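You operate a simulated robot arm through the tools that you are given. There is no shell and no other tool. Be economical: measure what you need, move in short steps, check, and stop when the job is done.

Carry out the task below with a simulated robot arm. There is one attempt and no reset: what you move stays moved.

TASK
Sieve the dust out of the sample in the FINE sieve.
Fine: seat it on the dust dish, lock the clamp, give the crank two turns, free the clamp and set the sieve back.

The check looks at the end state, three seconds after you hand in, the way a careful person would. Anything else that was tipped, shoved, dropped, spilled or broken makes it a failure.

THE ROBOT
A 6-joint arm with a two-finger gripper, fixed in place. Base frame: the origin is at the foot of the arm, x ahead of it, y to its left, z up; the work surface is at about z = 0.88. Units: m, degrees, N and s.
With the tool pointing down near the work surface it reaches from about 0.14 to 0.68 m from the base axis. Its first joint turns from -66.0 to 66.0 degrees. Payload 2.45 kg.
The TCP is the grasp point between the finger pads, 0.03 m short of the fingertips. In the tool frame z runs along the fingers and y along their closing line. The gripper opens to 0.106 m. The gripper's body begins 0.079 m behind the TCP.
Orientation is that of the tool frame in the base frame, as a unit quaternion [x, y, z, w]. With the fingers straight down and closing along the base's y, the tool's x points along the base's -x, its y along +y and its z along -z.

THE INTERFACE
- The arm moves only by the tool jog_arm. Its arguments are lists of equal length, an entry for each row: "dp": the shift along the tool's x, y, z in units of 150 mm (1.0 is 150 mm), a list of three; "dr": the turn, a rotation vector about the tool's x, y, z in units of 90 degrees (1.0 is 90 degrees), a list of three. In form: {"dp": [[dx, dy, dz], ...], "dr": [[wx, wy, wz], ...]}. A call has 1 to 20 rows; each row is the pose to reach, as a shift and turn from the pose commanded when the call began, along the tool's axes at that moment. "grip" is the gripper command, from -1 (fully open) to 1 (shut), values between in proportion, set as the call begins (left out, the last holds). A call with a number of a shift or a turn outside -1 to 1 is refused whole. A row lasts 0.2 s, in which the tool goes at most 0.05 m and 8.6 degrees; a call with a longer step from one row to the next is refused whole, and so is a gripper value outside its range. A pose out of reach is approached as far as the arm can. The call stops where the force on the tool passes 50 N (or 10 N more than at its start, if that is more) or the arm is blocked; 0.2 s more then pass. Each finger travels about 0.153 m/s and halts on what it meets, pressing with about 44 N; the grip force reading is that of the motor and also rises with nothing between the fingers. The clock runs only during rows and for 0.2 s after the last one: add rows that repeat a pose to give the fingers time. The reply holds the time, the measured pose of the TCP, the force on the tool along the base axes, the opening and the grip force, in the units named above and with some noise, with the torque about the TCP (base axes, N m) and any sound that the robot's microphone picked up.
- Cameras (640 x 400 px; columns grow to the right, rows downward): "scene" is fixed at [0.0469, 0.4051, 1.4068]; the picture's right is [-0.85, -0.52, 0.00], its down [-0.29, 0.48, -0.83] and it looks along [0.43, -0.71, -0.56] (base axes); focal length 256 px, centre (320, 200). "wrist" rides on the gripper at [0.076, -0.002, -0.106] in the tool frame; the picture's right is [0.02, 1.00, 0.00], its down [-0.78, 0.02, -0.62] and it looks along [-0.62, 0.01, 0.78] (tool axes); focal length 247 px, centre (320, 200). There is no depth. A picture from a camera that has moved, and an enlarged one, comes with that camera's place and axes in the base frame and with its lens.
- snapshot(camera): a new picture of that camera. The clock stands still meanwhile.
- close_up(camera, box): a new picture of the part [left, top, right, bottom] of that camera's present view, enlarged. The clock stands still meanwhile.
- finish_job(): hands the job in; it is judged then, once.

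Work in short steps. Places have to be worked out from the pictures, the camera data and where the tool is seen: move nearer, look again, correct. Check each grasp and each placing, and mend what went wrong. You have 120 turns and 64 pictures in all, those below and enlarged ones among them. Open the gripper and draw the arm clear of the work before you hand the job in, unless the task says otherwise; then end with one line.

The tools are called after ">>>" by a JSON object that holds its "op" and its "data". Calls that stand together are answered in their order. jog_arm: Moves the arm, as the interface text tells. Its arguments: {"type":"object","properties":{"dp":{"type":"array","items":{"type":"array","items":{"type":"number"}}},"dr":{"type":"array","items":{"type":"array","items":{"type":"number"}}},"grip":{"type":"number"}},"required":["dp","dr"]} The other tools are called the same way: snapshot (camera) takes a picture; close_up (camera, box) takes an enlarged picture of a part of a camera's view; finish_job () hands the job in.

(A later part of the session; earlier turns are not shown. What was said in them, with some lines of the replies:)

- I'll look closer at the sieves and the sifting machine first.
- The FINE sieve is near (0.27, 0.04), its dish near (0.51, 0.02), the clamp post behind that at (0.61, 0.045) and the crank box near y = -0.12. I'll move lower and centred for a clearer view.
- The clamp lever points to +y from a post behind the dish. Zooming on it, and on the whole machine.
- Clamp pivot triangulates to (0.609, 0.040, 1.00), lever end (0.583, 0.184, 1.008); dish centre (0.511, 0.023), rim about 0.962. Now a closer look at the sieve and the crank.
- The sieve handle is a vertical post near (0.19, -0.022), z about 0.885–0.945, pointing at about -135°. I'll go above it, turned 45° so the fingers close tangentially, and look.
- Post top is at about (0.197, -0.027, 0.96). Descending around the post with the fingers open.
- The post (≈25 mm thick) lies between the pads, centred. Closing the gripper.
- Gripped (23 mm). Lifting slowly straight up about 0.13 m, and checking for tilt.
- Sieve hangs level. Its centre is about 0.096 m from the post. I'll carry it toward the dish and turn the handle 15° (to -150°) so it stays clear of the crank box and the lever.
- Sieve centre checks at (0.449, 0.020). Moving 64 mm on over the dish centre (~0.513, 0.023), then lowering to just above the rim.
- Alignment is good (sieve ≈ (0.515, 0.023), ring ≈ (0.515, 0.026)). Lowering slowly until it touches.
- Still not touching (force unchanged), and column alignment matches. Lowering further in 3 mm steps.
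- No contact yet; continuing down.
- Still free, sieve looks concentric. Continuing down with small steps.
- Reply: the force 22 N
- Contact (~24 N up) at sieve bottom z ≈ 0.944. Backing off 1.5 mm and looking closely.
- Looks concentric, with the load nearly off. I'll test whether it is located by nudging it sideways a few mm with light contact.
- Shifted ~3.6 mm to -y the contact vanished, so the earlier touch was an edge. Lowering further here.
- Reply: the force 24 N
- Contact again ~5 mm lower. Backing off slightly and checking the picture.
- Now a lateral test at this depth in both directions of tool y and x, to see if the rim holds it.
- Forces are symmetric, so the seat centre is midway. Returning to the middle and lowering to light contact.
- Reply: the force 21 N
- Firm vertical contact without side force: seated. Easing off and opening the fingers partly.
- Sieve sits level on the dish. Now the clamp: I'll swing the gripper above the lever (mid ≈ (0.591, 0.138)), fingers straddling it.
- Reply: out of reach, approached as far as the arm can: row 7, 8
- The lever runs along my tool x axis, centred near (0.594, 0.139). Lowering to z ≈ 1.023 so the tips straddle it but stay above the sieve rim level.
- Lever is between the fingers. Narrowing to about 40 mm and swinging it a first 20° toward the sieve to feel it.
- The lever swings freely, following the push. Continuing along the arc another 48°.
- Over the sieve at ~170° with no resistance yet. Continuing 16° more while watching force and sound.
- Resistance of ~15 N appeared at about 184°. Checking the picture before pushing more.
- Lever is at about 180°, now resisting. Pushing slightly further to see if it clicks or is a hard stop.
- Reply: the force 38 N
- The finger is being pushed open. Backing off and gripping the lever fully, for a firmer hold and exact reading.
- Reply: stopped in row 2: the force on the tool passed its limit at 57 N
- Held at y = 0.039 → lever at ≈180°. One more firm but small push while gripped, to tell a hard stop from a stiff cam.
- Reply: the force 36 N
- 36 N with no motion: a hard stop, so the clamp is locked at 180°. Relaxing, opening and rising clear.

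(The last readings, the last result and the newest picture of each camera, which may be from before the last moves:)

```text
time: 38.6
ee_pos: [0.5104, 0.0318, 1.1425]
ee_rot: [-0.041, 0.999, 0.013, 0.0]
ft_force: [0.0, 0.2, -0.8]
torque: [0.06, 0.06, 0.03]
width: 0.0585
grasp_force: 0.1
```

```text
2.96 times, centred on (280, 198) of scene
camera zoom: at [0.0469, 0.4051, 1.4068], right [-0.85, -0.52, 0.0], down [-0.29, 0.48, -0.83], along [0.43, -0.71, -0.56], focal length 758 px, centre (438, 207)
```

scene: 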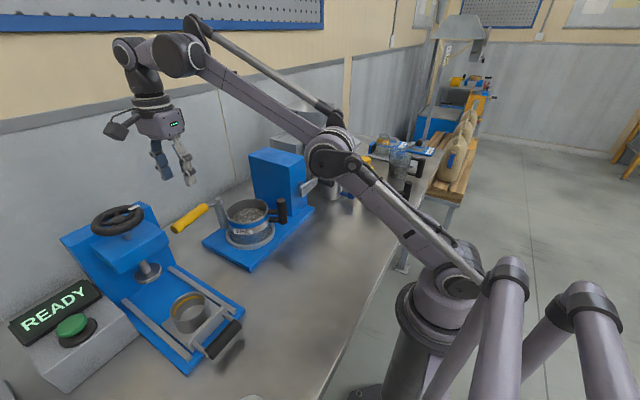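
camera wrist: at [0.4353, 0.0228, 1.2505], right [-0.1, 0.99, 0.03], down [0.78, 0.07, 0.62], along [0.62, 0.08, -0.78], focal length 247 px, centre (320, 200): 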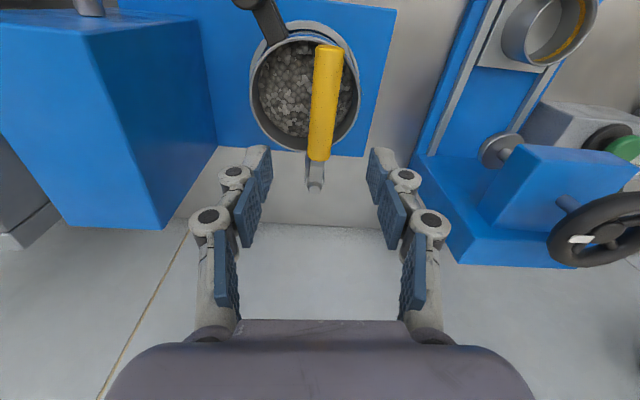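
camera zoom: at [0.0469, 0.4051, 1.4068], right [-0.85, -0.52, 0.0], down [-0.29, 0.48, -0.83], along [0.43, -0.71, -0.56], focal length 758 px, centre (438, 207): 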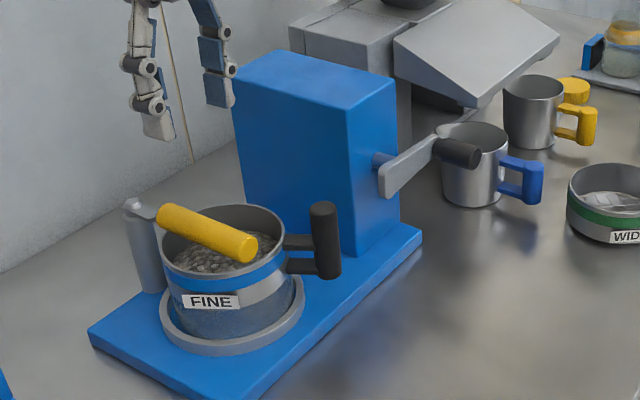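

Clamp is over the sieve. Now the crank: retreating and moving above its knob (~(0.39, -0.2)) for a look, keeping clear of the box.

>>> {"op": "jog_arm", "data": {"dp": [[0.1, -0.03, -0.2], [0.3, -0.1, -0.35], [0.5, -0.25, -0.4], [0.7, -0.4, -0.4], [0.85, -0.6, -0.4], [0.92, -0.8, -0.4], [0.92, -0.85, -0.4], [0.92, -0.85, -0.4]], "dr": [[0, 0, 0], [0.005, 0, 0.01], [0.01, 0, 0.03], [0.0166, 0, 0.052], [0.0166, 0, 0.052], [0.0166, 0, 0.052], [0.0166, 0, 0.052], [0.0166, 0, 0.052]]}}

>>> {"op": "jog_arm", "data": {"dp": [[0, -0.15, 0], [0, -0.35, 0], [0, -0.5, 0], [0, -0.6, 0], [0, -0.6, 0]], "dr": [[0, 0, 0], [0, 0, 0], [0, 0, 0], [0, 0, 0], [0, 0, 0]]}}

>>> {"op": "snapshot", "data": {"camera": "wrist"}}

```text
time: 40.4
ee_pos: [0.3822, -0.1101, 1.199]
ee_rot: [0.0, 1.0, 0.0, 0.0]
ft_force: [0.7, 0.8, -0.2]
torque: [0.0, 0.0, -0.02]
width: 0.0584
grasp_force: 0.0
```

```text
time: 41.6
ee_pos: [0.3835, -0.1999, 1.1999]
ee_rot: [0.0, 1.0, 0.0, -0.001]
ft_force: [-0.7, 0.5, 0.0]
torque: [-0.02, 0.05, -0.01]
width: 0.0581
grasp_force: 0.2
```

```text
25 pictures are left
camera wrist: at [0.3082, -0.1996, 1.3072], right [-0.02, 1.0, 0.0], down [0.78, 0.02, 0.62], along [0.62, 0.01, -0.78], focal length 247 px, centre (320, 200)
```

wrist: 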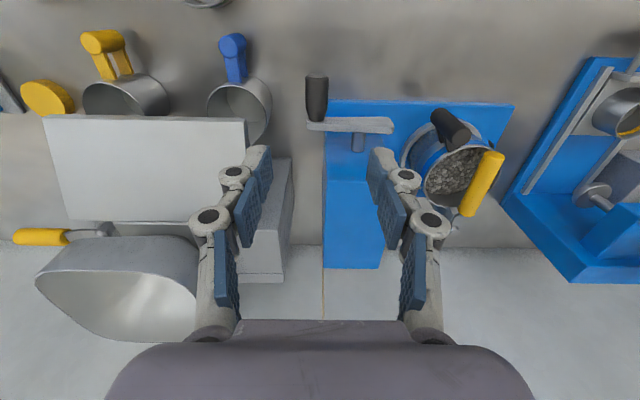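

Knob spans x≈0.373–0.418 at y≈-0.204, z≈1.01; shaft at y≈-0.151, radius ≈0.052. Descending above the knob and looking.

>>> {"op": "jog_arm", "data": {"dp": [[-0.03, -0.024, 0.2], [-0.03, -0.024, 0.4], [-0.03, -0.024, 0.6], [-0.03, -0.024, 0.75], [-0.03, -0.024, 0.85], [-0.03, -0.024, 0.85]], "dr": [[0, 0, 0], [0, 0, 0], [0, 0, 0], [0, 0, 0], [0, 0, 0], [0, 0, 0]]}}

>>> {"op": "snapshot", "data": {"camera": "wrist"}}

>>> {"op": "close_up", "data": {"camera": "scene", "box": [260, 130, 380, 220]}}

```text
time: 43.0
ee_pos: [0.3879, -0.2014, 1.0725]
ee_rot: [-0.001, 1.0, -0.001, 0.0]
ft_force: [0.3, -0.5, 0.8]
torque: [0.01, 0.01, 0.01]
width: 0.0579
grasp_force: 0.1
```

```text
24 pictures are left
camera wrist: at [0.3114, -0.202, 1.179], right [-0.02, 1.0, 0.0], down [0.78, 0.02, 0.62], along [0.62, 0.01, -0.78], focal length 247 px, centre (320, 200)
```

wrist: 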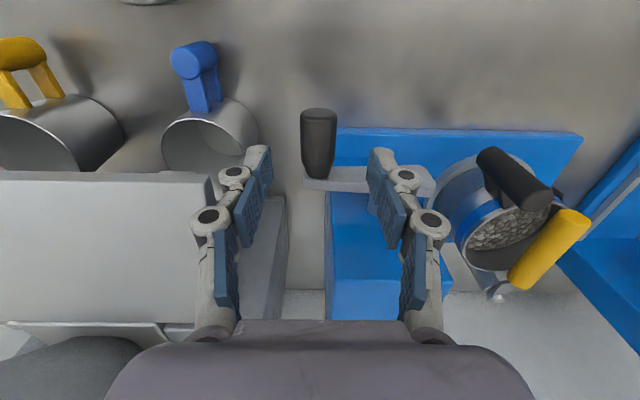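

```text
4.44 times, centred on (320, 175) of scene
camera zoom: at [0.0469, 0.4051, 1.4068], right [-0.85, -0.52, 0.0], down [-0.29, 0.48, -0.83], along [0.43, -0.71, -0.56], focal length 1138 px, centre (320, 311)
```

zoom: 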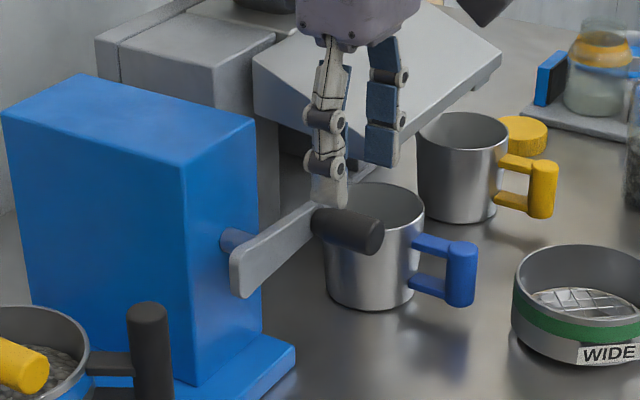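

The knob is centred between the fingers. Lowering 54 mm and gripping it.

>>> {"op": "jog_arm", "data": {"dp": [[0, 0, 0.12], [0, 0, 0.25], [0, 0, 0.363], [0, 0, 0.363]], "dr": [[0, 0, 0], [0, 0, 0], [0, 0, 0], [0, 0, 0]]}}

>>> {"op": "jog_arm", "data": {"dp": [[0, 0, 0], [0, 0, 0], [0, 0, 0]], "dr": [[0, 0, 0], [0, 0, 0], [0, 0, 0]], "grip": 1}}

>>> {"op": "close_up", "data": {"camera": "scene", "box": [260, 130, 380, 220]}}

```text
time: 44.0
ee_pos: [0.3874, -0.2006, 1.0167]
ee_rot: [0.0, 1.0, -0.001, 0.001]
ft_force: [-1.0, 0.5, 0.3]
torque: [-0.02, 0.0, -0.04]
width: 0.0583
grasp_force: 0.1
```

```text
time: 44.8
ee_pos: [0.3882, -0.2025, 1.018]
ee_rot: [0.0, 1.0, -0.002, 0.001]
ft_force: [1.4, -18.1, 1.2]
torque: [-0.21, -0.04, 0.89]
width: 0.0254
grasp_force: 44.7
```

```text
4.44 times, centred on (320, 175) of scene
camera zoom: at [0.0469, 0.4047, 1.4069], right [-0.85, -0.52, 0.0], down [-0.29, 0.48, -0.83], along [0.43, -0.71, -0.56], focal length 1138 px, centre (320, 311)
```

zoom: 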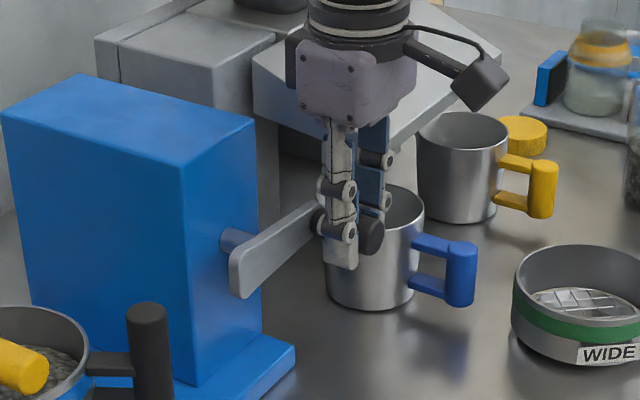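

Gripped; -18 N sideways shows the knob sits ~2–3 mm further to -y. Relaxing that offset.

>>> {"op": "jog_arm", "data": {"dp": [[0, -0.015, 0], [0, -0.015, 0]], "dr": [[0, 0, 0], [0, 0, 0]]}}

```text
time: 45.4
ee_pos: [0.3891, -0.2024, 1.0182]
ee_rot: [0.001, 1.0, 0.001, 0.001]
ft_force: [4.3, -5.1, 4.4]
torque: [-0.07, -0.21, -0.04]
width: 0.0251
grasp_force: 45.5
```

Near zero load. Trying the first 20° downward along the estimated circle.

>>> {"op": "jog_arm", "data": {"dp": [[0, 0.005, 0.06], [0, 0.021, 0.119], [0, 0.021, 0.119]], "dr": [[0, 0, 0], [0, 0, 0], [0, 0, 0]]}}

```text
time: 46.2
ee_pos: [0.3862, -0.2021, 1.0001]
ee_rot: [0.001, 1.0, -0.001, 0.001]
ft_force: [1.8, -19.3, 0.1]
torque: [0.22, -0.06, 0.37]
width: 0.0244
grasp_force: 43.7
```

z moved 18 mm with no vertical load but -19 N in y; I need to see whether the knob followed or the pads slid.

>>> {"op": "close_up", "data": {"camera": "scene", "box": [260, 130, 380, 220]}}

```text
4.44 times, centred on (320, 175) of scene
camera zoom: at [0.047, 0.4046, 1.4069], right [-0.85, -0.52, 0.0], down [-0.29, 0.48, -0.83], along [0.43, -0.71, -0.56], focal length 1138 px, centre (320, 311)
```

zoom: 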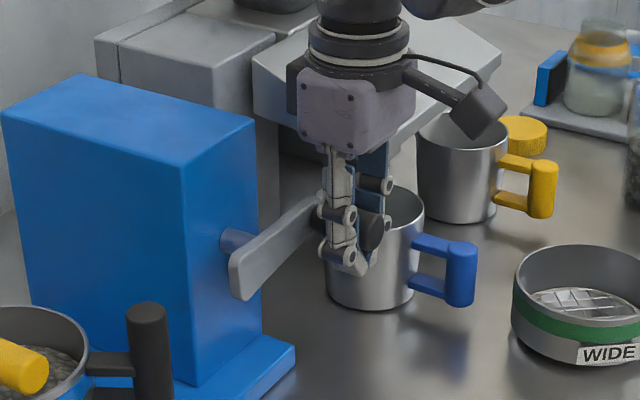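

The knob stayed put and the pads slid down it; perhaps the crank only turns the other way. Returning to the start and trying upward in small steps.

>>> {"op": "jog_arm", "data": {"dp": [[0, -0.01, -0.06], [0, -0.021, -0.119], [0, -0.021, -0.119]], "dr": [[0, 0, 0], [0, 0, 0], [0, 0, 0]]}}

>>> {"op": "jog_arm", "data": {"dp": [[0, 0.001, -0.03]], "dr": [[0, 0, 0]]}}

>>> {"op": "jog_arm", "data": {"dp": [[0, 0.003, -0.03]], "dr": [[0, 0, 0]]}}

>>> {"op": "jog_arm", "data": {"dp": [[0, 0.006, -0.03]], "dr": [[0, 0, 0]]}}

```text
time: 47.0
ee_pos: [0.3878, -0.1971, 1.0177]
ee_rot: [-0.003, 1.0, 0.005, -0.001]
ft_force: [-5.0, 41.7, -19.0]
torque: [-0.4, 0.82, -0.65]
width: 0.0243
grasp_force: 43.5
```

```text
time: 47.4
ee_pos: [0.3877, -0.196, 1.0203]
ee_rot: [-0.004, 1.0, 0.01, -0.002]
ft_force: [-0.1, 7.2, -3.8]
torque: [-0.07, -0.01, -0.39]
width: 0.0245
grasp_force: 43.3
stopped in row 1: the force on the tool passed its limit at 59 N (the readings are from after the stop); the commanded pose is now the measured one
```

```text
time: 47.8
ee_pos: [0.387, -0.1939, 1.0242]
ee_rot: [-0.003, 1.0, 0.012, -0.001]
ft_force: [-1.4, 21.9, -13.8]
torque: [-0.2, -0.31, -0.98]
width: 0.0243
grasp_force: 43.9
```

```text
time: 48.2
ee_pos: [0.3865, -0.192, 1.0292]
ee_rot: [-0.005, 1.0, 0.015, -0.001]
ft_force: [-1.5, 38.5, -29.3]
torque: [-0.34, 0.47, -1.04]
width: 0.0245
grasp_force: 43.5
```

The side force says the knob is now at larger y, so the crank did turn some. Looking.

>>> {"op": "close_up", "data": {"camera": "scene", "box": [260, 130, 380, 220]}}

>>> {"op": "close_up", "data": {"camera": "wrist", "box": [220, 80, 440, 290]}}

```text
4.44 times, centred on (320, 175) of scene
camera zoom: at [0.0472, 0.4061, 1.4064], right [-0.85, -0.52, 0.0], down [-0.29, 0.48, -0.83], along [0.43, -0.71, -0.56], focal length 1138 px, centre (320, 311)
```

zoom: 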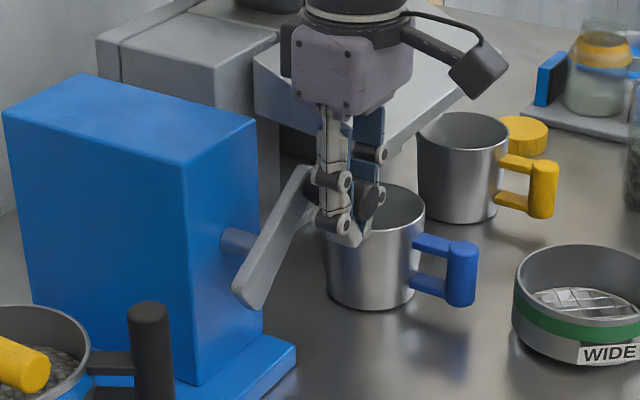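

```text
1.90 times, centred on (330, 185) of wrist
camera zoom: at [0.3118, -0.1961, 1.1356], right [-0.03, 1.0, 0.03], down [0.78, 0.01, 0.62], along [0.62, 0.04, -0.78], focal length 470 px, centre (301, 229)
```

zoom: 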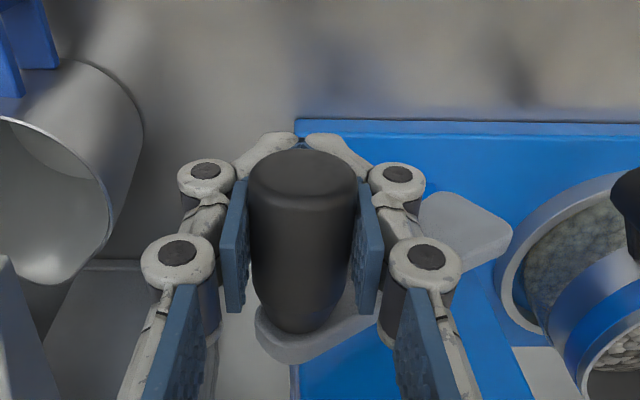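

The crank does turn in the upward direction (now ~38°) with little tangential force; the load is mostly radial because the knob slid to the finger roots. I'll open, rise to recentre on the knob, fix the small tilt, and look.

>>> {"op": "jog_arm", "data": {"dp": [[0, 0, 0], [0, 0, 0], [0, 0, 0]], "dr": [[0, 0, 0], [0, 0, 0], [0, 0, 0]], "grip": 0.2}}

>>> {"op": "jog_arm", "data": {"dp": [[0, 0, -0.07], [0, 0, -0.13], [0, 0, -0.13]], "dr": [[0.01, 0, 0], [0.019, 0, 0], [0.019, 0, 0]]}}

>>> {"op": "close_up", "data": {"camera": "wrist", "box": [220, 80, 440, 290]}}

>>> {"op": "close_up", "data": {"camera": "scene", "box": [260, 130, 380, 220]}}

```text
time: 49.0
ee_pos: [0.3852, -0.1968, 1.0281]
ee_rot: [-0.003, 1.0, 0.009, -0.001]
ft_force: [-0.2, -0.2, 0.8]
torque: [0.02, 0.01, 0.02]
width: 0.0426
grasp_force: 0.0
```

```text
time: 49.8
ee_pos: [0.3875, -0.1964, 1.0487]
ee_rot: [-0.002, 1.0, -0.005, -0.002]
ft_force: [0.1, -1.1, -0.2]
torque: [-0.02, -0.01, -0.04]
width: 0.0426
grasp_force: 0.1
```

```text
1.90 times, centred on (330, 185) of wrist
camera zoom: at [0.3124, -0.1973, 1.1562], right [-0.03, 1.0, -0.01], down [0.78, 0.03, 0.62], along [0.62, 0.01, -0.78], focal length 470 px, centre (301, 229)
```

zoom: 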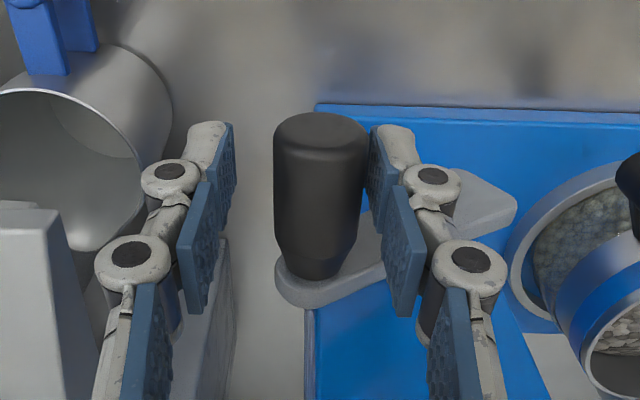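

```text
4.44 times, centred on (320, 175) of scene
camera zoom: at [0.0469, 0.4051, 1.4068], right [-0.85, -0.52, 0.0], down [-0.29, 0.48, -0.83], along [0.43, -0.71, -0.56], focal length 1138 px, centre (320, 311)
```

zoom: 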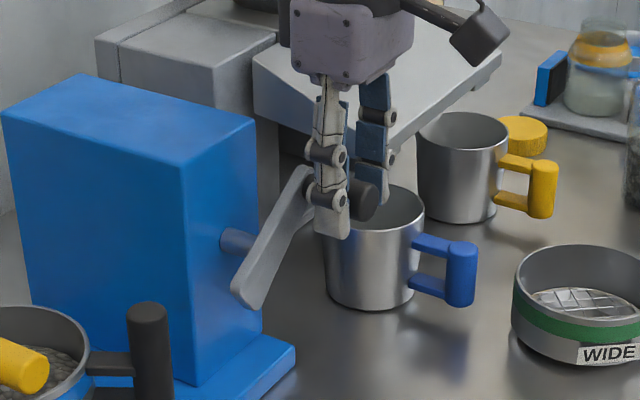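

Knob now at about (y -0.191, z 1.038), angle ≈36°. Regripping centred on it and continuing upward around the circle.

>>> {"op": "jog_arm", "data": {"dp": [[0, 0.035, 0], [0, 0.035, 0]], "dr": [[0, 0, 0], [0, 0, 0]]}}

>>> {"op": "jog_arm", "data": {"dp": [[0, 0, 0], [0, 0, 0], [0, 0.04, -0.045], [0, 0.087, -0.084], [0, 0.139, -0.113]], "dr": [[0, 0, 0], [0, 0, 0], [0, 0, 0], [0, 0, 0], [0, 0, 0]], "grip": 1}}

```text
time: 50.4
ee_pos: [0.3887, -0.192, 1.0483]
ee_rot: [-0.002, 1.0, -0.006, -0.001]
ft_force: [-0.2, 0.3, 0.6]
torque: [0.03, -0.01, 0.01]
width: 0.0426
grasp_force: 0.1
```

```text
time: 51.6
ee_pos: [0.3877, -0.1715, 1.0653]
ee_rot: [-0.001, 1.0, -0.007, 0.0]
ft_force: [3.1, -17.1, 31.7]
torque: [-0.19, 0.03, -1.02]
width: 0.0249
grasp_force: 44.9
```

The crank turns easily; a radial +z push shows the real circle is a few mm higher. Adding that and continuing over the top.

>>> {"op": "jog_arm", "data": {"dp": [[0, 0, -0.027], [0, 0.061, -0.048], [0, 0.124, -0.058], [0, 0.188, -0.057]], "dr": [[0, 0, 0], [0, 0, 0], [0, 0, 0], [0, 0, 0]]}}

```text
time: 52.6
ee_pos: [0.3884, -0.1425, 1.0734]
ee_rot: [-0.004, 1.0, -0.007, 0.001]
ft_force: [13.1, -2.7, -29.9]
torque: [-0.07, -0.3, -0.19]
width: 0.0254
grasp_force: 44.9
```

Now slightly too high (-30 N z). Lowering 3 mm and continuing down the +y side.

>>> {"op": "jog_arm", "data": {"dp": [[0, 0.06, 0.032], [0, 0.118, 0.054], [0, 0.171, 0.0855], [0, 0.217, 0.126]], "dr": [[0, 0, 0], [0, 0, 0], [0, 0, 0], [0, 0, 0]]}}

>>> {"op": "close_up", "data": {"camera": "scene", "box": [240, 120, 360, 210]}}

```text
time: 53.6
ee_pos: [0.3874, -0.1068, 1.0544]
ee_rot: [-0.005, 1.0, -0.002, 0.001]
ft_force: [18.9, 23.4, 20.7]
torque: [0.29, 0.39, -0.62]
width: 0.0249
grasp_force: 44.9
```

```text
4.44 times, centred on (300, 165) of scene
camera zoom: at [0.0472, 0.4059, 1.4065], right [-0.85, -0.52, 0.0], down [-0.29, 0.48, -0.83], along [0.43, -0.71, -0.56], focal length 1138 px, centre (409, 356)
```

zoom: 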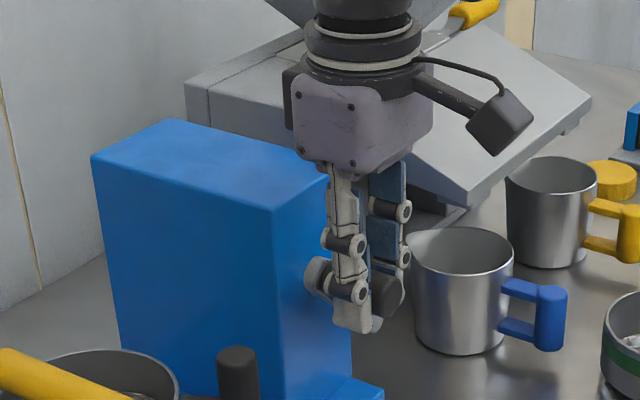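

Crank follows well (~140°). Force points outward, so I refit: hub y ≈ -0.148, radius ≈0.056; continuing down to 200°.

>>> {"op": "jog_arm", "data": {"dp": [[-0.01, 0.071, 0.034], [-0.013, 0.098, 0.093], [-0.013, 0.115, 0.156], [-0.013, 0.121, 0.221], [-0.013, 0.115, 0.285], [-0.013, 0.098, 0.349]], "dr": [[0, 0, 0], [0, 0, 0], [0, 0, 0], [0, 0, 0], [0, 0, 0], [0, 0, 0]]}}

>>> {"op": "close_up", "data": {"camera": "scene", "box": [240, 120, 360, 210]}}

```text
time: 55.0
ee_pos: [0.3875, -0.0943, 1.0025]
ee_rot: [-0.002, 1.0, -0.005, -0.003]
ft_force: [-4.5, 1.7, -0.4]
torque: [0.02, 0.04, -0.56]
width: 0.0249
grasp_force: 45.3
```

```text
4.44 times, centred on (300, 165) of scene
camera zoom: at [0.0468, 0.4052, 1.4067], right [-0.85, -0.52, 0.0], down [-0.29, 0.48, -0.83], along [0.43, -0.71, -0.56], focal length 1138 px, centre (409, 356)
```

zoom: 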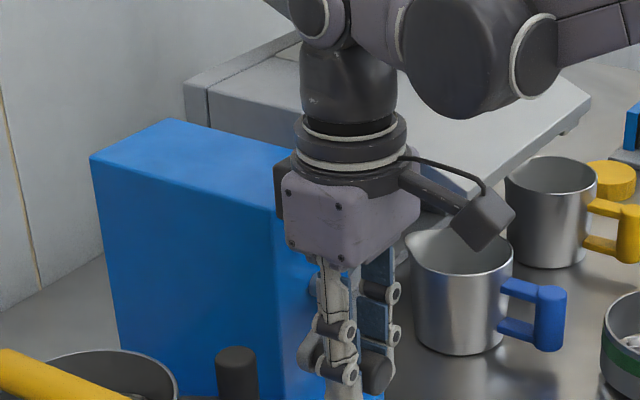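

Forces near zero: the fit is right. Continuing through to the bottom (270°).

>>> {"op": "jog_arm", "data": {"dp": [[0, -0.027, 0.059], [0, -0.065, 0.112], [0, -0.111, 0.158], [0, -0.164, 0.195], [0, -0.223, 0.223], [0, -0.286, 0.24], [0, -0.351, 0.245]], "dr": [[0, 0, 0], [0, 0, 0], [0, 0, 0], [0, 0, 0], [0, 0, 0], [0, 0, 0], [0, 0, 0]]}}

```text
time: 56.6
ee_pos: [0.3883, -0.1514, 0.9657]
ee_rot: [-0.002, 1.0, -0.008, -0.002]
ft_force: [-12.1, -3.4, -34.9]
torque: [-0.01, -0.42, -0.26]
width: 0.025
grasp_force: 44.4
```

At the bottom, load says go ~3 mm lower. Adjusting and continuing up the -y side to 350°.

>>> {"op": "jog_arm", "data": {"dp": [[0.005, -0.066, 0.017], [0.008, -0.13, 0.0], [0.008, -0.19, -0.027], [0.008, -0.245, -0.065], [0.008, -0.291, -0.112], [0.008, -0.329, -0.167], [0.008, -0.357, -0.227], [0.008, -0.374, -0.291]], "dr": [[0, 0, 0], [0, 0, 0], [0, 0, 0], [0, 0, 0], [0, 0, 0], [0, 0, 0], [0, 0, 0], [0, 0, 0]]}}

>>> {"op": "close_up", "data": {"camera": "scene", "box": [260, 130, 380, 220]}}

```text
time: 58.4
ee_pos: [0.3877, -0.2025, 1.0109]
ee_rot: [-0.004, 1.0, -0.001, 0.001]
ft_force: [-0.1, 26.5, 4.1]
torque: [0.42, -0.1, -0.26]
width: 0.0254
grasp_force: 45.0
```

```text
4.44 times, centred on (320, 175) of scene
camera zoom: at [0.0468, 0.4059, 1.4065], right [-0.85, -0.52, 0.0], down [-0.29, 0.48, -0.83], along [0.43, -0.71, -0.56], focal length 1138 px, centre (320, 311)
```

zoom: 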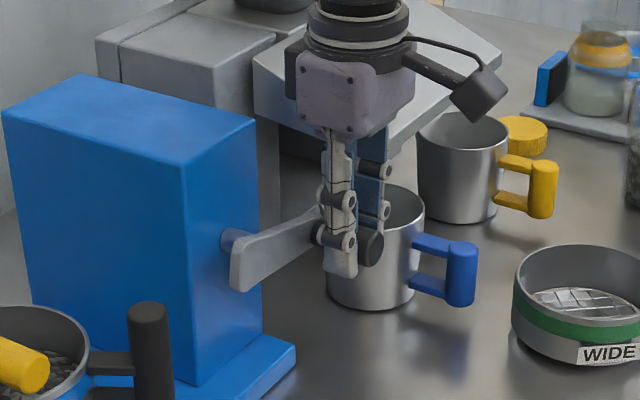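

One turn nearly done (~348°). Refit hub y -0.1465, radius 0.0555; starting the second turn up to 420°.

>>> {"op": "jog_arm", "data": {"dp": [[0, 0.014, -0.083], [0, 0.019, -0.147], [0, 0.036, -0.209], [0, 0.063, -0.268], [0, 0.101, -0.321], [0, 0.146, -0.366], [0, 0.199, -0.403]], "dr": [[0, 0, 0], [0, 0, 0], [0, 0, 0], [0, 0, 0], [0, 0, 0], [0, 0, 0], [0, 0, 0]]}}

```text
time: 60.0
ee_pos: [0.3881, -0.173, 1.0695]
ee_rot: [-0.003, 1.0, -0.003, 0.0]
ft_force: [0.3, 17.3, -35.4]
torque: [0.28, -0.04, -0.38]
width: 0.0251
grasp_force: 45.7
```

Slightly too far out (39 N inward). Dropping the centre height 4 mm and continuing over the top to 500°.

>>> {"op": "jog_arm", "data": {"dp": [[0, 0.059, -0.001], [0, 0.121, -0.017], [0, 0.185, -0.023], [0, 0.249, -0.017], [0, 0.312, -0.001], [0, 0.37, 0.027], [0, 0.423, 0.064], [0, 0.469, 0.109]], "dr": [[0, 0, 0], [0, 0, 0], [0, 0, 0], [0, 0, 0], [0, 0, 0], [0, 0, 0], [0, 0, 0], [0, 0, 0]]}}

```text
time: 61.8
ee_pos: [0.3877, -0.1036, 1.0514]
ee_rot: [-0.003, 1.0, -0.005, 0.001]
ft_force: [20.8, 9.6, 7.4]
torque: [0.11, 0.43, -0.34]
width: 0.0252
grasp_force: 45.1
```

Small loads. Continuing down the +y side to 570°.

>>> {"op": "jog_arm", "data": {"dp": [[-0.008, 0.037, 0.053], [-0.012, 0.065, 0.111], [-0.012, 0.081, 0.173], [-0.012, 0.087, 0.238], [-0.012, 0.081, 0.303], [-0.012, 0.065, 0.365], [-0.012, 0.037, 0.423]], "dr": [[0, 0, 0], [0, 0, 0], [0, 0, 0], [0, 0, 0], [0, 0, 0], [0, 0, 0], [0, 0, 0]]}}

```text
time: 63.4
ee_pos: [0.3873, -0.1013, 0.989]
ee_rot: [-0.002, 1.0, -0.007, -0.002]
ft_force: [-12.7, -13.1, 9.8]
torque: [-0.19, 0.52, -0.3]
width: 0.0248
grasp_force: 45.5
```

Continuing around the bottom to 650°.

>>> {"op": "jog_arm", "data": {"dp": [[0.005, -0.037, 0.053], [0.008, -0.083, 0.099], [0.008, -0.136, 0.136], [0.008, -0.194, 0.163], [0.008, -0.257, 0.18], [0.008, -0.321, 0.185], [0.008, -0.385, 0.18], [0.008, -0.447, 0.163]], "dr": [[0, 0, 0], [0, 0, 0], [0, 0, 0], [0, 0, 0], [0, 0, 0], [0, 0, 0], [0, 0, 0], [0, 0, 0]]}}

```text
time: 65.2
ee_pos: [0.3877, -0.1636, 0.9648]
ee_rot: [-0.005, 1.0, -0.003, -0.002]
ft_force: [-1.5, 12.0, 37.7]
torque: [0.15, -0.33, -0.46]
width: 0.0252
grasp_force: 45.2
```

Raising 2 mm and completing the second turn, ending a few degrees past 720°.

>>> {"op": "jog_arm", "data": {"dp": [[0, -0.059, -0.041], [0, -0.111, -0.078], [0, -0.157, -0.123], [0, -0.194, -0.177], [0, -0.221, -0.235], [0, -0.238, -0.297], [0, -0.243, -0.361], [0, -0.239, -0.413]], "dr": [[0, 0, 0], [0, 0, 0], [0, 0, 0], [0, 0, 0], [0, 0, 0], [0, 0, 0], [0, 0, 0], [0, 0, 0]]}}

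>>> {"op": "close_up", "data": {"camera": "scene", "box": [180, 130, 380, 275]}}

```text
time: 67.0
ee_pos: [0.388, -0.2026, 1.0281]
ee_rot: [-0.002, 1.0, -0.005, -0.001]
ft_force: [-1.6, -6.9, 0.2]
torque: [-0.06, -0.91, -0.5]
width: 0.025
grasp_force: 45.1
```

```text
2.76 times, centred on (280, 202) of scene
camera zoom: at [0.0468, 0.405, 1.4068], right [-0.85, -0.52, 0.0], down [-0.29, 0.48, -0.83], along [0.43, -0.71, -0.56], focal length 706 px, centre (430, 193)
```

zoom: 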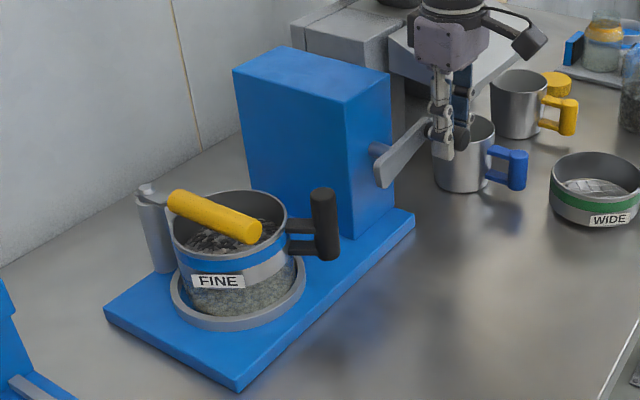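

Dust has fallen into the dish. Checking crank angle closely to be sure two full turns are complete.

>>> {"op": "close_up", "data": {"camera": "scene", "box": [290, 150, 350, 195]}}

```text
8.89 times, centred on (320, 172) of scene
camera zoom: at [0.0468, 0.405, 1.4068], right [-0.85, -0.52, 0.0], down [-0.29, 0.48, -0.83], along [0.43, -0.71, -0.56], focal length 2275 px, centre (320, 444)
```

zoom: 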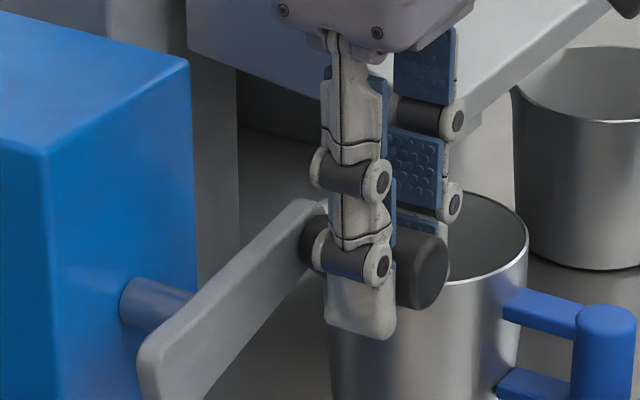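

The crank is about 11° past its starting angle, i.e. just over two turns. Adding a few degrees for margin, then releasing and rising clear.

>>> {"op": "jog_arm", "data": {"dp": [[0, 0.006, -0.04], [0, 0.006, -0.04]], "dr": [[0, 0, 0], [0, 0, 0]]}}

>>> {"op": "jog_arm", "data": {"dp": [[0, 0, 0], [0, 0, 0], [0, 0, 0]], "dr": [[0, 0, 0], [0, 0, 0], [0, 0, 0]], "grip": -0.1}}

>>> {"op": "jog_arm", "data": {"dp": [[0, 0, -0.15], [0, 0, -0.35], [0, 0, -0.55], [0, 0, -0.8], [0, 0, -0.95], [0, 0, -0.95]], "dr": [[0, 0, 0], [0, 0, 0], [0, 0, 0], [0, 0, 0], [0, 0, 0], [0, 0, 0]]}}

>>> {"op": "snapshot", "data": {"camera": "wrist"}}

>>> {"op": "close_up", "data": {"camera": "scene", "box": [180, 130, 380, 275]}}

```text
time: 67.6
ee_pos: [0.3879, -0.2, 1.0325]
ee_rot: [-0.003, 1.0, -0.006, -0.001]
ft_force: [-1.2, -2.3, -0.1]
torque: [-0.01, -0.27, -0.41]
width: 0.0249
grasp_force: 45.1
```

```text
time: 68.4
ee_pos: [0.3876, -0.2004, 1.0325]
ee_rot: [-0.002, 1.0, -0.005, 0.0]
ft_force: [-0.5, 0.3, 0.4]
torque: [-0.04, 0.01, 0.0]
width: 0.0583
grasp_force: 0.1
```

```text
time: 69.8
ee_pos: [0.3882, -0.1988, 1.1759]
ee_rot: [-0.004, 1.0, -0.005, 0.0]
ft_force: [0.1, 0.2, 1.0]
torque: [-0.01, -0.02, 0.01]
width: 0.0581
grasp_force: 0.0
```

```text
11 pictures are left
camera wrist: at [0.313, -0.1991, 1.2839], right [-0.03, 1.0, -0.01], down [0.78, 0.03, 0.62], along [0.62, 0.01, -0.78], focal length 247 px, centre (320, 200)
```

wrist: 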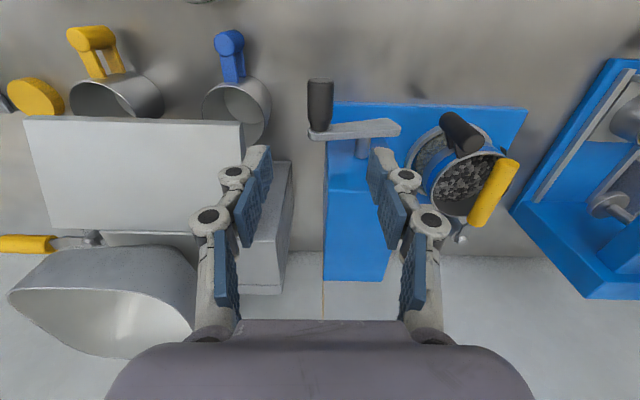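

```text
2.76 times, centred on (280, 202) of scene
camera zoom: at [0.0469, 0.4051, 1.4068], right [-0.85, -0.52, 0.0], down [-0.29, 0.48, -0.83], along [0.43, -0.71, -0.56], focal length 706 px, centre (430, 193)
```

zoom: 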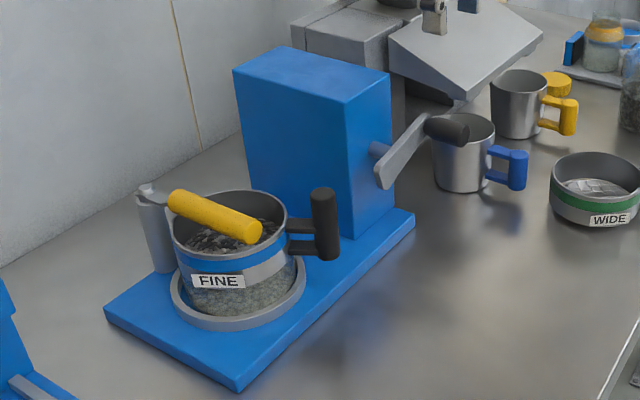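

Crank done. Now going back to the clamp lever: first across in y at height, then forward over it.

>>> {"op": "jog_arm", "data": {"dp": [[0, 0.2, 0], [0, 0.45, 0], [0, 0.7, 0], [-0.05, 0.9, 0], [-0.15, 0.97, 0], [-0.3, 0.97, 0], [-0.3, 0.97, 0]], "dr": [[0, 0, 0], [0, 0, 0], [-0.006, 0, 0], [-0.006, 0, 0], [-0.006, 0, 0], [-0.006, 0, 0], [-0.006, 0, 0]]}}

>>> {"op": "jog_arm", "data": {"dp": [[-0.1, 0.15, 0], [-0.25, 0.35, 0], [-0.4, 0.52, 0], [-0.507, 0.617, 0], [-0.507, 0.617, 0.2], [-0.507, 0.617, 0.2]], "dr": [[0, 0, 0], [0, 0, 0], [0, 0, 0], [0, 0, 0], [0, 0, 0], [0, 0, 0]]}}

>>> {"op": "snapshot", "data": {"camera": "wrist"}}

```text
time: 71.4
ee_pos: [0.432, -0.0523, 1.1761]
ee_rot: [-0.002, 1.0, -0.002, -0.001]
ft_force: [0.0, -0.1, -0.5]
torque: [-0.01, 0.01, 0.01]
width: 0.0583
grasp_force: 0.0
```

```text
time: 72.8
ee_pos: [0.5091, 0.0382, 1.1435]
ee_rot: [-0.003, 1.0, -0.001, -0.002]
ft_force: [-0.1, -0.6, 0.5]
torque: [0.0, -0.02, 0.0]
width: 0.0584
grasp_force: 0.1
```

```text
9 pictures are left
camera wrist: at [0.4343, 0.037, 1.2517], right [-0.03, 1.0, 0.0], down [0.78, 0.02, 0.62], along [0.62, 0.02, -0.78], focal length 247 px, centre (320, 200)
```

wrist: 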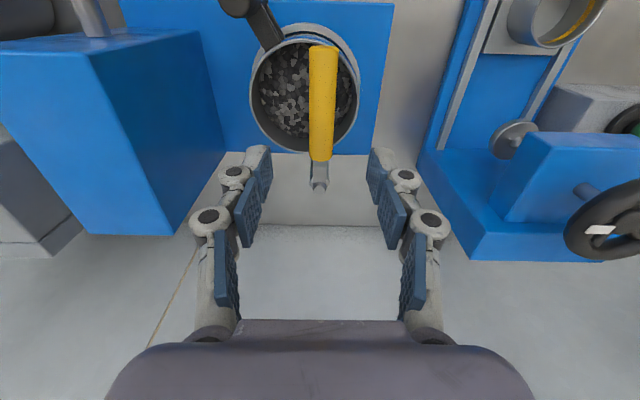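

Lever centred between the fingers. Descending around it and narrowing, then swinging it 40° back.

>>> {"op": "jog_arm", "data": {"dp": [[0, 0, 0.2], [0, 0, 0.4], [0, 0, 0.6], [0, 0, 0.75], [0, 0, 0.82], [0, 0, 0.82]], "dr": [[0, 0, 0], [0, 0, 0], [0, 0, 0], [0, 0, 0], [0, 0, 0], [0, 0, 0]]}}

>>> {"op": "jog_arm", "data": {"dp": [[0, 0, 0], [0, 0, 0], [-0.007, 0.093, 0], [-0.026, 0.184, 0], [-0.058, 0.271, 0], [-0.101, 0.354, 0], [-0.156, 0.429, 0], [-0.156, 0.429, 0]], "dr": [[0, 0, 0], [0, 0, 0], [0, 0, 0.089], [0, 0, 0.178], [0, 0, 0.267], [0, 0, 0.356], [0, 0, 0.444], [0, 0, 0.444]], "grip": 0.3}}

```text
time: 74.2
ee_pos: [0.508, 0.0396, 1.0216]
ee_rot: [-0.003, 1.0, -0.001, -0.001]
ft_force: [-0.5, -0.1, -0.3]
torque: [-0.01, 0.01, -0.02]
width: 0.0582
grasp_force: 0.1
```

```text
time: 76.0
ee_pos: [0.5299, 0.1055, 1.0219]
ee_rot: [0.339, 0.941, -0.001, 0.0]
ft_force: [0.4, -0.4, -0.2]
torque: [0.02, 0.01, 0.01]
width: 0.0376
grasp_force: 0.1
```

No resistance; continuing another 44° to the original lever position.

>>> {"op": "jog_arm", "data": {"dp": [[-0.007, 0.093, 0], [-0.026, 0.184, 0], [-0.058, 0.271, 0], [-0.101, 0.354, 0], [-0.156, 0.429, 0], [-0.187, 0.463, 0], [-0.187, 0.463, 0]], "dr": [[0, 0, 0.089], [0, 0, 0.178], [0, 0, 0.267], [0, 0, 0.356], [0, 0, 0.444], [0, 0, 0.489], [0, 0, 0.489]]}}

>>> {"op": "snapshot", "data": {"camera": "wrist"}}

```text
time: 77.6
ee_pos: [0.596, 0.141, 1.0201]
ee_rot: [0.667, 0.745, -0.001, 0.0]
ft_force: [0.3, 0.5, 0.0]
torque: [0.0, 0.0, 0.01]
width: 0.0378
grasp_force: 0.3
```

```text
8 pictures are left
camera wrist: at [0.5875, 0.2171, 1.1277], right [0.99, 0.13, 0.0], down [0.1, -0.78, 0.62], along [0.08, -0.62, -0.78], focal length 247 px, centre (320, 200)
```

wrist: 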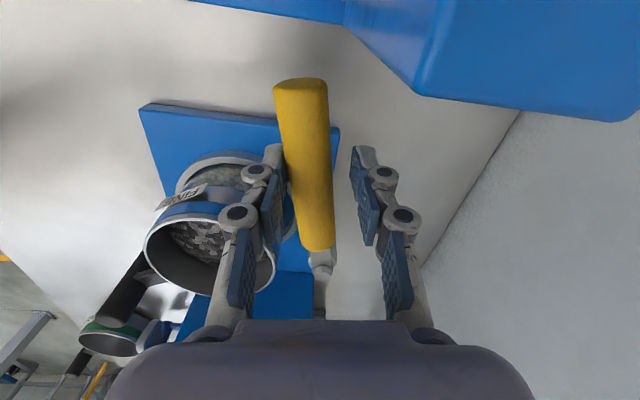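

Lever is back at roughly 103°; nudging it the last few degrees, then opening and rising.

>>> {"op": "jog_arm", "data": {"dp": [[0, 0.02, 0], [0, 0.04, 0], [0, 0.04, 0]], "dr": [[0, 0, 0], [0, 0, 0], [0, 0, 0]]}}

>>> {"op": "jog_arm", "data": {"dp": [[0, -0.04, 0], [0, -0.04, 0], [0, -0.04, 0]], "dr": [[0, 0, 0], [0, 0, 0], [0, 0, 0]], "grip": -0.1}}

>>> {"op": "jog_arm", "data": {"dp": [[0, 0, -0.15], [0, 0, -0.35], [0, 0, -0.6], [0, 0, -0.8], [0, 0, -0.8]], "dr": [[0, 0, 0], [0, 0, 0], [0, 0, 0], [0, 0, 0], [0, 0, 0]]}}

```text
time: 78.4
ee_pos: [0.6031, 0.1407, 1.0207]
ee_rot: [0.666, 0.746, -0.001, 0.0]
ft_force: [-8.9, 1.3, -5.7]
torque: [0.01, 0.03, 0.03]
width: 0.0417
grasp_force: 3.6
```

```text
time: 79.2
ee_pos: [0.5975, 0.139, 1.0196]
ee_rot: [0.667, 0.745, -0.001, 0.0]
ft_force: [-0.5, -0.1, 0.1]
torque: [0.0, 0.0, -0.02]
width: 0.0584
grasp_force: 0.1
```

```text
time: 80.4
ee_pos: [0.5892, 0.1363, 1.1342]
ee_rot: [0.666, 0.746, -0.002, -0.001]
ft_force: [0.0, 0.1, 0.4]
torque: [0.0, 0.04, -0.03]
width: 0.0584
grasp_force: 0.0
out of reach, approached as far as the arm can: row 4, 5
```

The lever met its open stop. Now moving back above the sieve's handle post with the 210° tool heading used for placing.

>>> {"op": "jog_arm", "data": {"dp": [[-0.07, -0.08, 0], [-0.14, -0.17, 0], [-0.21, -0.26, 0], [-0.28, -0.34, 0], [-0.34, -0.42, 0], [-0.41, -0.5, 0], [-0.477, -0.588, 0], [-0.477, -0.588, 0]], "dr": [[0, 0, -0.09], [0, 0, -0.18], [0, 0, -0.27], [0, 0, -0.36], [0, 0, -0.45], [0, 0, -0.54], [0, 0, -0.63], [0, 0, -0.63]]}}

>>> {"op": "jog_arm", "data": {"dp": [[0.03, -0.1, 0], [0.06, -0.2, 0], [0.1, -0.31, 0], [0.13, -0.41, 0], [0.16, -0.51, 0], [0.2, -0.62, 0], [0.23, -0.721, 0], [0.23, -0.721, 0]], "dr": [[0, 0, -0.09], [0, 0, -0.18], [0, 0, -0.27], [0, 0, -0.36], [0, 0, -0.45], [0, 0, -0.54], [0, 0, -0.631], [0, 0, -0.631]]}}

>>> {"op": "snapshot", "data": {"camera": "wrist"}}

```text
time: 82.2
ee_pos: [0.5084, 0.0575, 1.1347]
ee_rot: [0.231, 0.973, -0.001, 0.0]
ft_force: [-0.9, -0.7, 0.3]
torque: [0.01, -0.02, -0.01]
width: 0.0584
grasp_force: 0.1
```

```text
time: 84.0
ee_pos: [0.4282, -0.0221, 1.1349]
ee_rot: [-0.258, 0.966, -0.001, 0.0]
ft_force: [-0.4, -0.2, 0.0]
torque: [-0.02, 0.01, -0.01]
width: 0.0582
grasp_force: 0.1
```

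```text
7 pictures are left
camera wrist: at [0.364, -0.0612, 1.2425], right [-0.52, 0.86, 0.0], down [0.67, 0.41, 0.62], along [0.53, 0.32, -0.78], focal length 247 px, centre (320, 200)
```

wrist: 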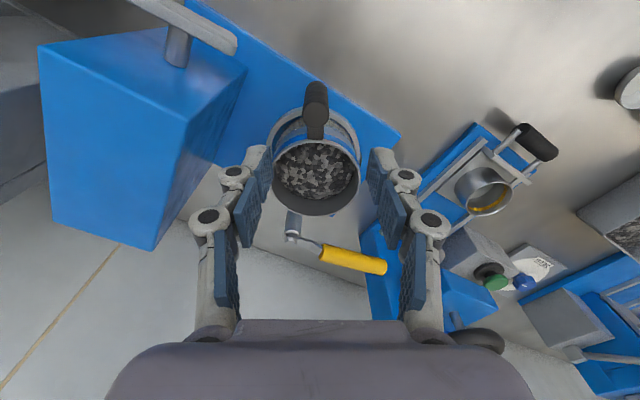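

Pose is as when released. Descending 4 mm corrected onto the post and gripping.

>>> {"op": "jog_arm", "data": {"dp": [[0, -0.03, 0.2], [0, -0.03, 0.4], [0, -0.03, 0.6], [0, -0.03, 0.75], [0, -0.03, 0.85], [0, -0.03, 0.915], [0, -0.03, 0.915]], "dr": [[0, 0, 0], [0, 0, 0], [0, 0, 0], [0, 0, 0], [0, 0, 0], [0, 0, 0], [0, 0, 0]]}}

>>> {"op": "jog_arm", "data": {"dp": [[0, 0, 0], [0, 0, 0], [0, 0, 0], [0, 0, 0]], "dr": [[0, 0, 0], [0, 0, 0], [0, 0, 0], [0, 0, 0]], "grip": 1}}

```text
time: 85.6
ee_pos: [0.4314, -0.0282, 0.9991]
ee_rot: [-0.257, 0.966, -0.001, -0.001]
ft_force: [-0.4, 0.3, -0.5]
torque: [0.01, -0.01, 0.0]
width: 0.0585
grasp_force: 0.0
```

```text
time: 86.6
ee_pos: [0.4312, -0.0271, 0.9987]
ee_rot: [-0.257, 0.966, 0.0, 0.0]
ft_force: [-2.3, 0.3, 3.4]
torque: [-0.02, -0.01, 0.05]
width: 0.023
grasp_force: 44.0
```

Gripped (23 mm) with little side load. Lifting straight up slowly 9 cm and checking that the dish stays.

>>> {"op": "jog_arm", "data": {"dp": [[0, 0, -0.03], [0, 0, -0.07], [0, 0, -0.12], [0, 0, -0.2], [0, 0, -0.3], [0, 0, -0.42], [0, 0, -0.54], [0, 0, -0.62], [0, 0, -0.62]], "dr": [[0, 0, 0], [0, 0, 0], [0, 0, 0], [0, 0, 0], [0, 0, 0], [0, 0, 0], [0, 0, 0], [0, 0, 0], [0, 0, 0]]}}

>>> {"op": "close_up", "data": {"camera": "scene", "box": [170, 140, 350, 275]}}

```text
time: 88.6
ee_pos: [0.4317, -0.0276, 1.0934]
ee_rot: [-0.258, 0.966, 0.0, -0.001]
ft_force: [0.3, -0.2, -3.1]
torque: [-0.12, 0.24, -0.02]
width: 0.0233
grasp_force: 43.9
```

```text
2.96 times, centred on (260, 208) of scene
camera zoom: at [0.047, 0.4051, 1.4068], right [-0.85, -0.52, 0.0], down [-0.29, 0.48, -0.83], along [0.43, -0.71, -0.56], focal length 758 px, centre (498, 178)
```

zoom: 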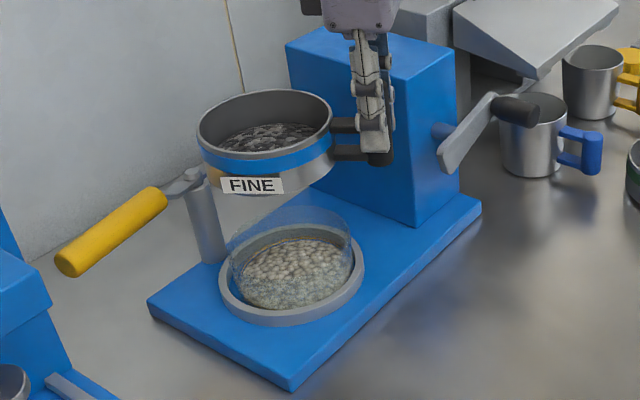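

Dust stayed in the dish, sieve level. Carrying the sieve back to its original spot (post at (0.1965, -0.027)), turning the handle back by 15°.

>>> {"op": "jog_arm", "data": {"dp": [[0.04, 0.02, 0], [0.12, 0.07, 0], [0.22, 0.13, 0], [0.33, 0.19, 0], [0.44, 0.255, 0], [0.55, 0.32, 0], [0.64, 0.37, 0], [0.678, 0.393, 0], [0.678, 0.393, 0]], "dr": [[0, 0, 0], [0, 0, -0.01], [0, 0, -0.02], [0, 0, -0.035], [0, 0, -0.05], [0, 0, -0.065], [0, 0, -0.08], [0, 0, -0.0835], [0, 0, -0.0835]]}}

>>> {"op": "jog_arm", "data": {"dp": [[0.04, 0.03, 0], [0.12, 0.09, 0], [0.22, 0.17, 0], [0.33, 0.255, 0], [0.44, 0.34, 0], [0.54, 0.417, 0], [0.6, 0.463, 0], [0.62, 0.479, 0], [0.62, 0.479, 0]], "dr": [[0, 0, 0], [0, 0, -0.01], [0, 0, -0.02], [0, 0, -0.035], [0, 0, -0.05], [0, 0, -0.065], [0, 0, -0.08], [0, 0, -0.0835], [0, 0, -0.0835]]}}

```text
time: 90.6
ee_pos: [0.314, -0.027, 1.0917]
ee_rot: [-0.321, 0.947, 0.0, -0.002]
ft_force: [0.1, -0.4, -3.0]
torque: [-0.14, 0.24, -0.04]
width: 0.0231
grasp_force: 44.0
```

```text
time: 92.6
ee_pos: [0.1957, -0.027, 1.0917]
ee_rot: [-0.381, 0.924, 0.0, -0.001]
ft_force: [0.1, 0.2, -3.9]
torque: [-0.2, 0.16, 0.01]
width: 0.0229
grasp_force: 43.9
```

Right above the original place. Lowering to about 5 mm above the table.

>>> {"op": "jog_arm", "data": {"dp": [[0, 0, 0.1], [0, 0, 0.25], [0, 0, 0.42], [0, 0, 0.58], [0, 0, 0.72], [0, 0, 0.84], [0, 0, 0.92], [0, 0, 0.97], [0, 0, 0.97]], "dr": [[0, 0, 0], [0, 0, 0], [0, 0, 0], [0, 0, 0], [0, 0, 0], [0, 0, 0], [0, 0, 0], [0, 0, 0], [0, 0, 0]]}}

>>> {"op": "jog_arm", "data": {"dp": [[0, 0, 0.01], [0, 0, 0.02], [0, 0, 0.025], [0, 0, 0.025]], "dr": [[0, 0, 0], [0, 0, 0], [0, 0, 0], [0, 0, 0]]}}

```text
time: 94.6
ee_pos: [0.1956, -0.0271, 0.9448]
ee_rot: [-0.382, 0.924, 0.0, -0.002]
ft_force: [-0.6, -0.2, -3.0]
torque: [-0.23, 0.16, -0.02]
width: 0.0232
grasp_force: 43.9
```

```text
time: 95.6
ee_pos: [0.1961, -0.0271, 0.9425]
ee_rot: [-0.382, 0.924, 0.0, -0.001]
ft_force: [-1.5, -1.4, 2.9]
torque: [0.38, -0.45, -0.02]
width: 0.0232
grasp_force: 43.8
```

Contact with the table. Pressing 1 mm more for full seating, then opening and rising.

>>> {"op": "jog_arm", "data": {"dp": [[0, 0, 0.006], [0, 0, 0.006]], "dr": [[0, 0, 0], [0, 0, 0]]}}

>>> {"op": "jog_arm", "data": {"dp": [[0, 0, 0], [0, 0, 0], [0, 0, 0], [0, 0, 0]], "dr": [[0, 0, 0], [0, 0, 0], [0, 0, 0], [0, 0, 0]], "grip": -0.6}}

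>>> {"op": "jog_arm", "data": {"dp": [[0, 0, -0.1], [0, 0, -0.3], [0, 0, -0.55], [0, 0, -0.8], [0, 0, -1.0], [0, 0, -1.0]], "dr": [[0, 0, 0], [0, 0, 0], [0, 0, 0], [0, 0, 0], [0, 0, 0], [0, 0, 0]]}}

>>> {"op": "snapshot", "data": {"camera": "scene"}}

```text
time: 96.2
ee_pos: [0.1958, -0.0266, 0.9407]
ee_rot: [-0.382, 0.924, 0.0, -0.001]
ft_force: [-1.2, -2.6, 6.2]
torque: [0.47, -0.48, -0.13]
width: 0.0231
grasp_force: 43.8
```

```text
time: 97.2
ee_pos: [0.1959, -0.0279, 0.9404]
ee_rot: [-0.382, 0.924, -0.001, -0.001]
ft_force: [1.1, 0.6, 0.1]
torque: [0.0, 0.02, 0.0]
width: 0.0845
grasp_force: 0.0
```

```text
time: 98.6
ee_pos: [0.1966, -0.0283, 1.0932]
ee_rot: [-0.382, 0.924, 0.0, 0.0]
ft_force: [-0.6, -0.6, -0.4]
torque: [-0.01, -0.01, -0.02]
width: 0.0844
grasp_force: 0.0
```

```text
5 pictures are left
```

scene: 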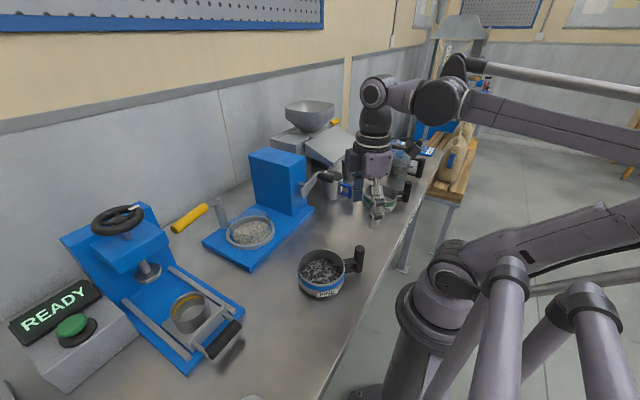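

Sieve is back in its spot, dust in the dish, clamp open. Raising the arm clear with the gripper fully open and one last check.

>>> {"op": "jog_arm", "data": {"dp": [[0, 0, -0.2], [0, 0, -0.45], [-0.1, 0, -0.7], [-0.2, 0, -0.9], [-0.2, 0, -0.9]], "dr": [[0, 0, 0], [0, 0, 0], [0, 0, 0], [0, 0, 0], [0, 0, 0]], "grip": -1}}

>>> {"op": "close_up", "data": {"camera": "scene", "box": [160, 130, 400, 310]}}

```text
time: 99.8
ee_pos: [0.2189, -0.0058, 1.227]
ee_rot: [-0.381, 0.924, -0.001, -0.001]
ft_force: [-0.3, -0.3, -0.1]
torque: [0.0, 0.04, -0.04]
width: 0.1061
grasp_force: 0.1
```

```text
2.22 times, centred on (280, 220) of scene
camera zoom: at [0.0469, 0.4051, 1.4068], right [-0.85, -0.52, 0.0], down [-0.29, 0.48, -0.83], along [0.43, -0.71, -0.56], focal length 569 px, centre (409, 156)
```

zoom: 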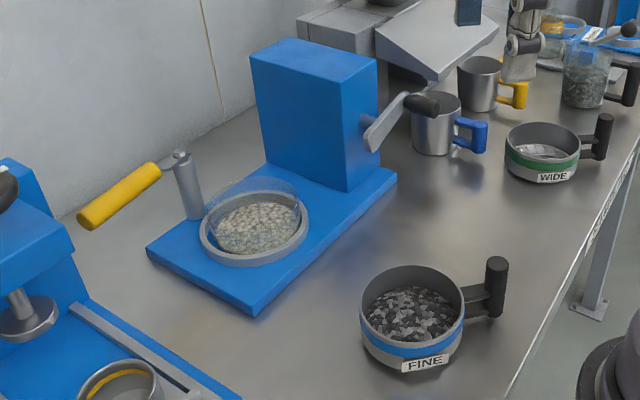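

Everything is in its place: dust in the dish, clamp open, sieve set back upright and the arm clear. Handing in.

>>> {"op": "finish_job", "data": {}}

```text
The job is handed in.
```

The FINE sieve was seated and clamped on the dust dish and given two crank turns. The clamp is open again, the sieve is back in its original spot, and the dust is in the dish.
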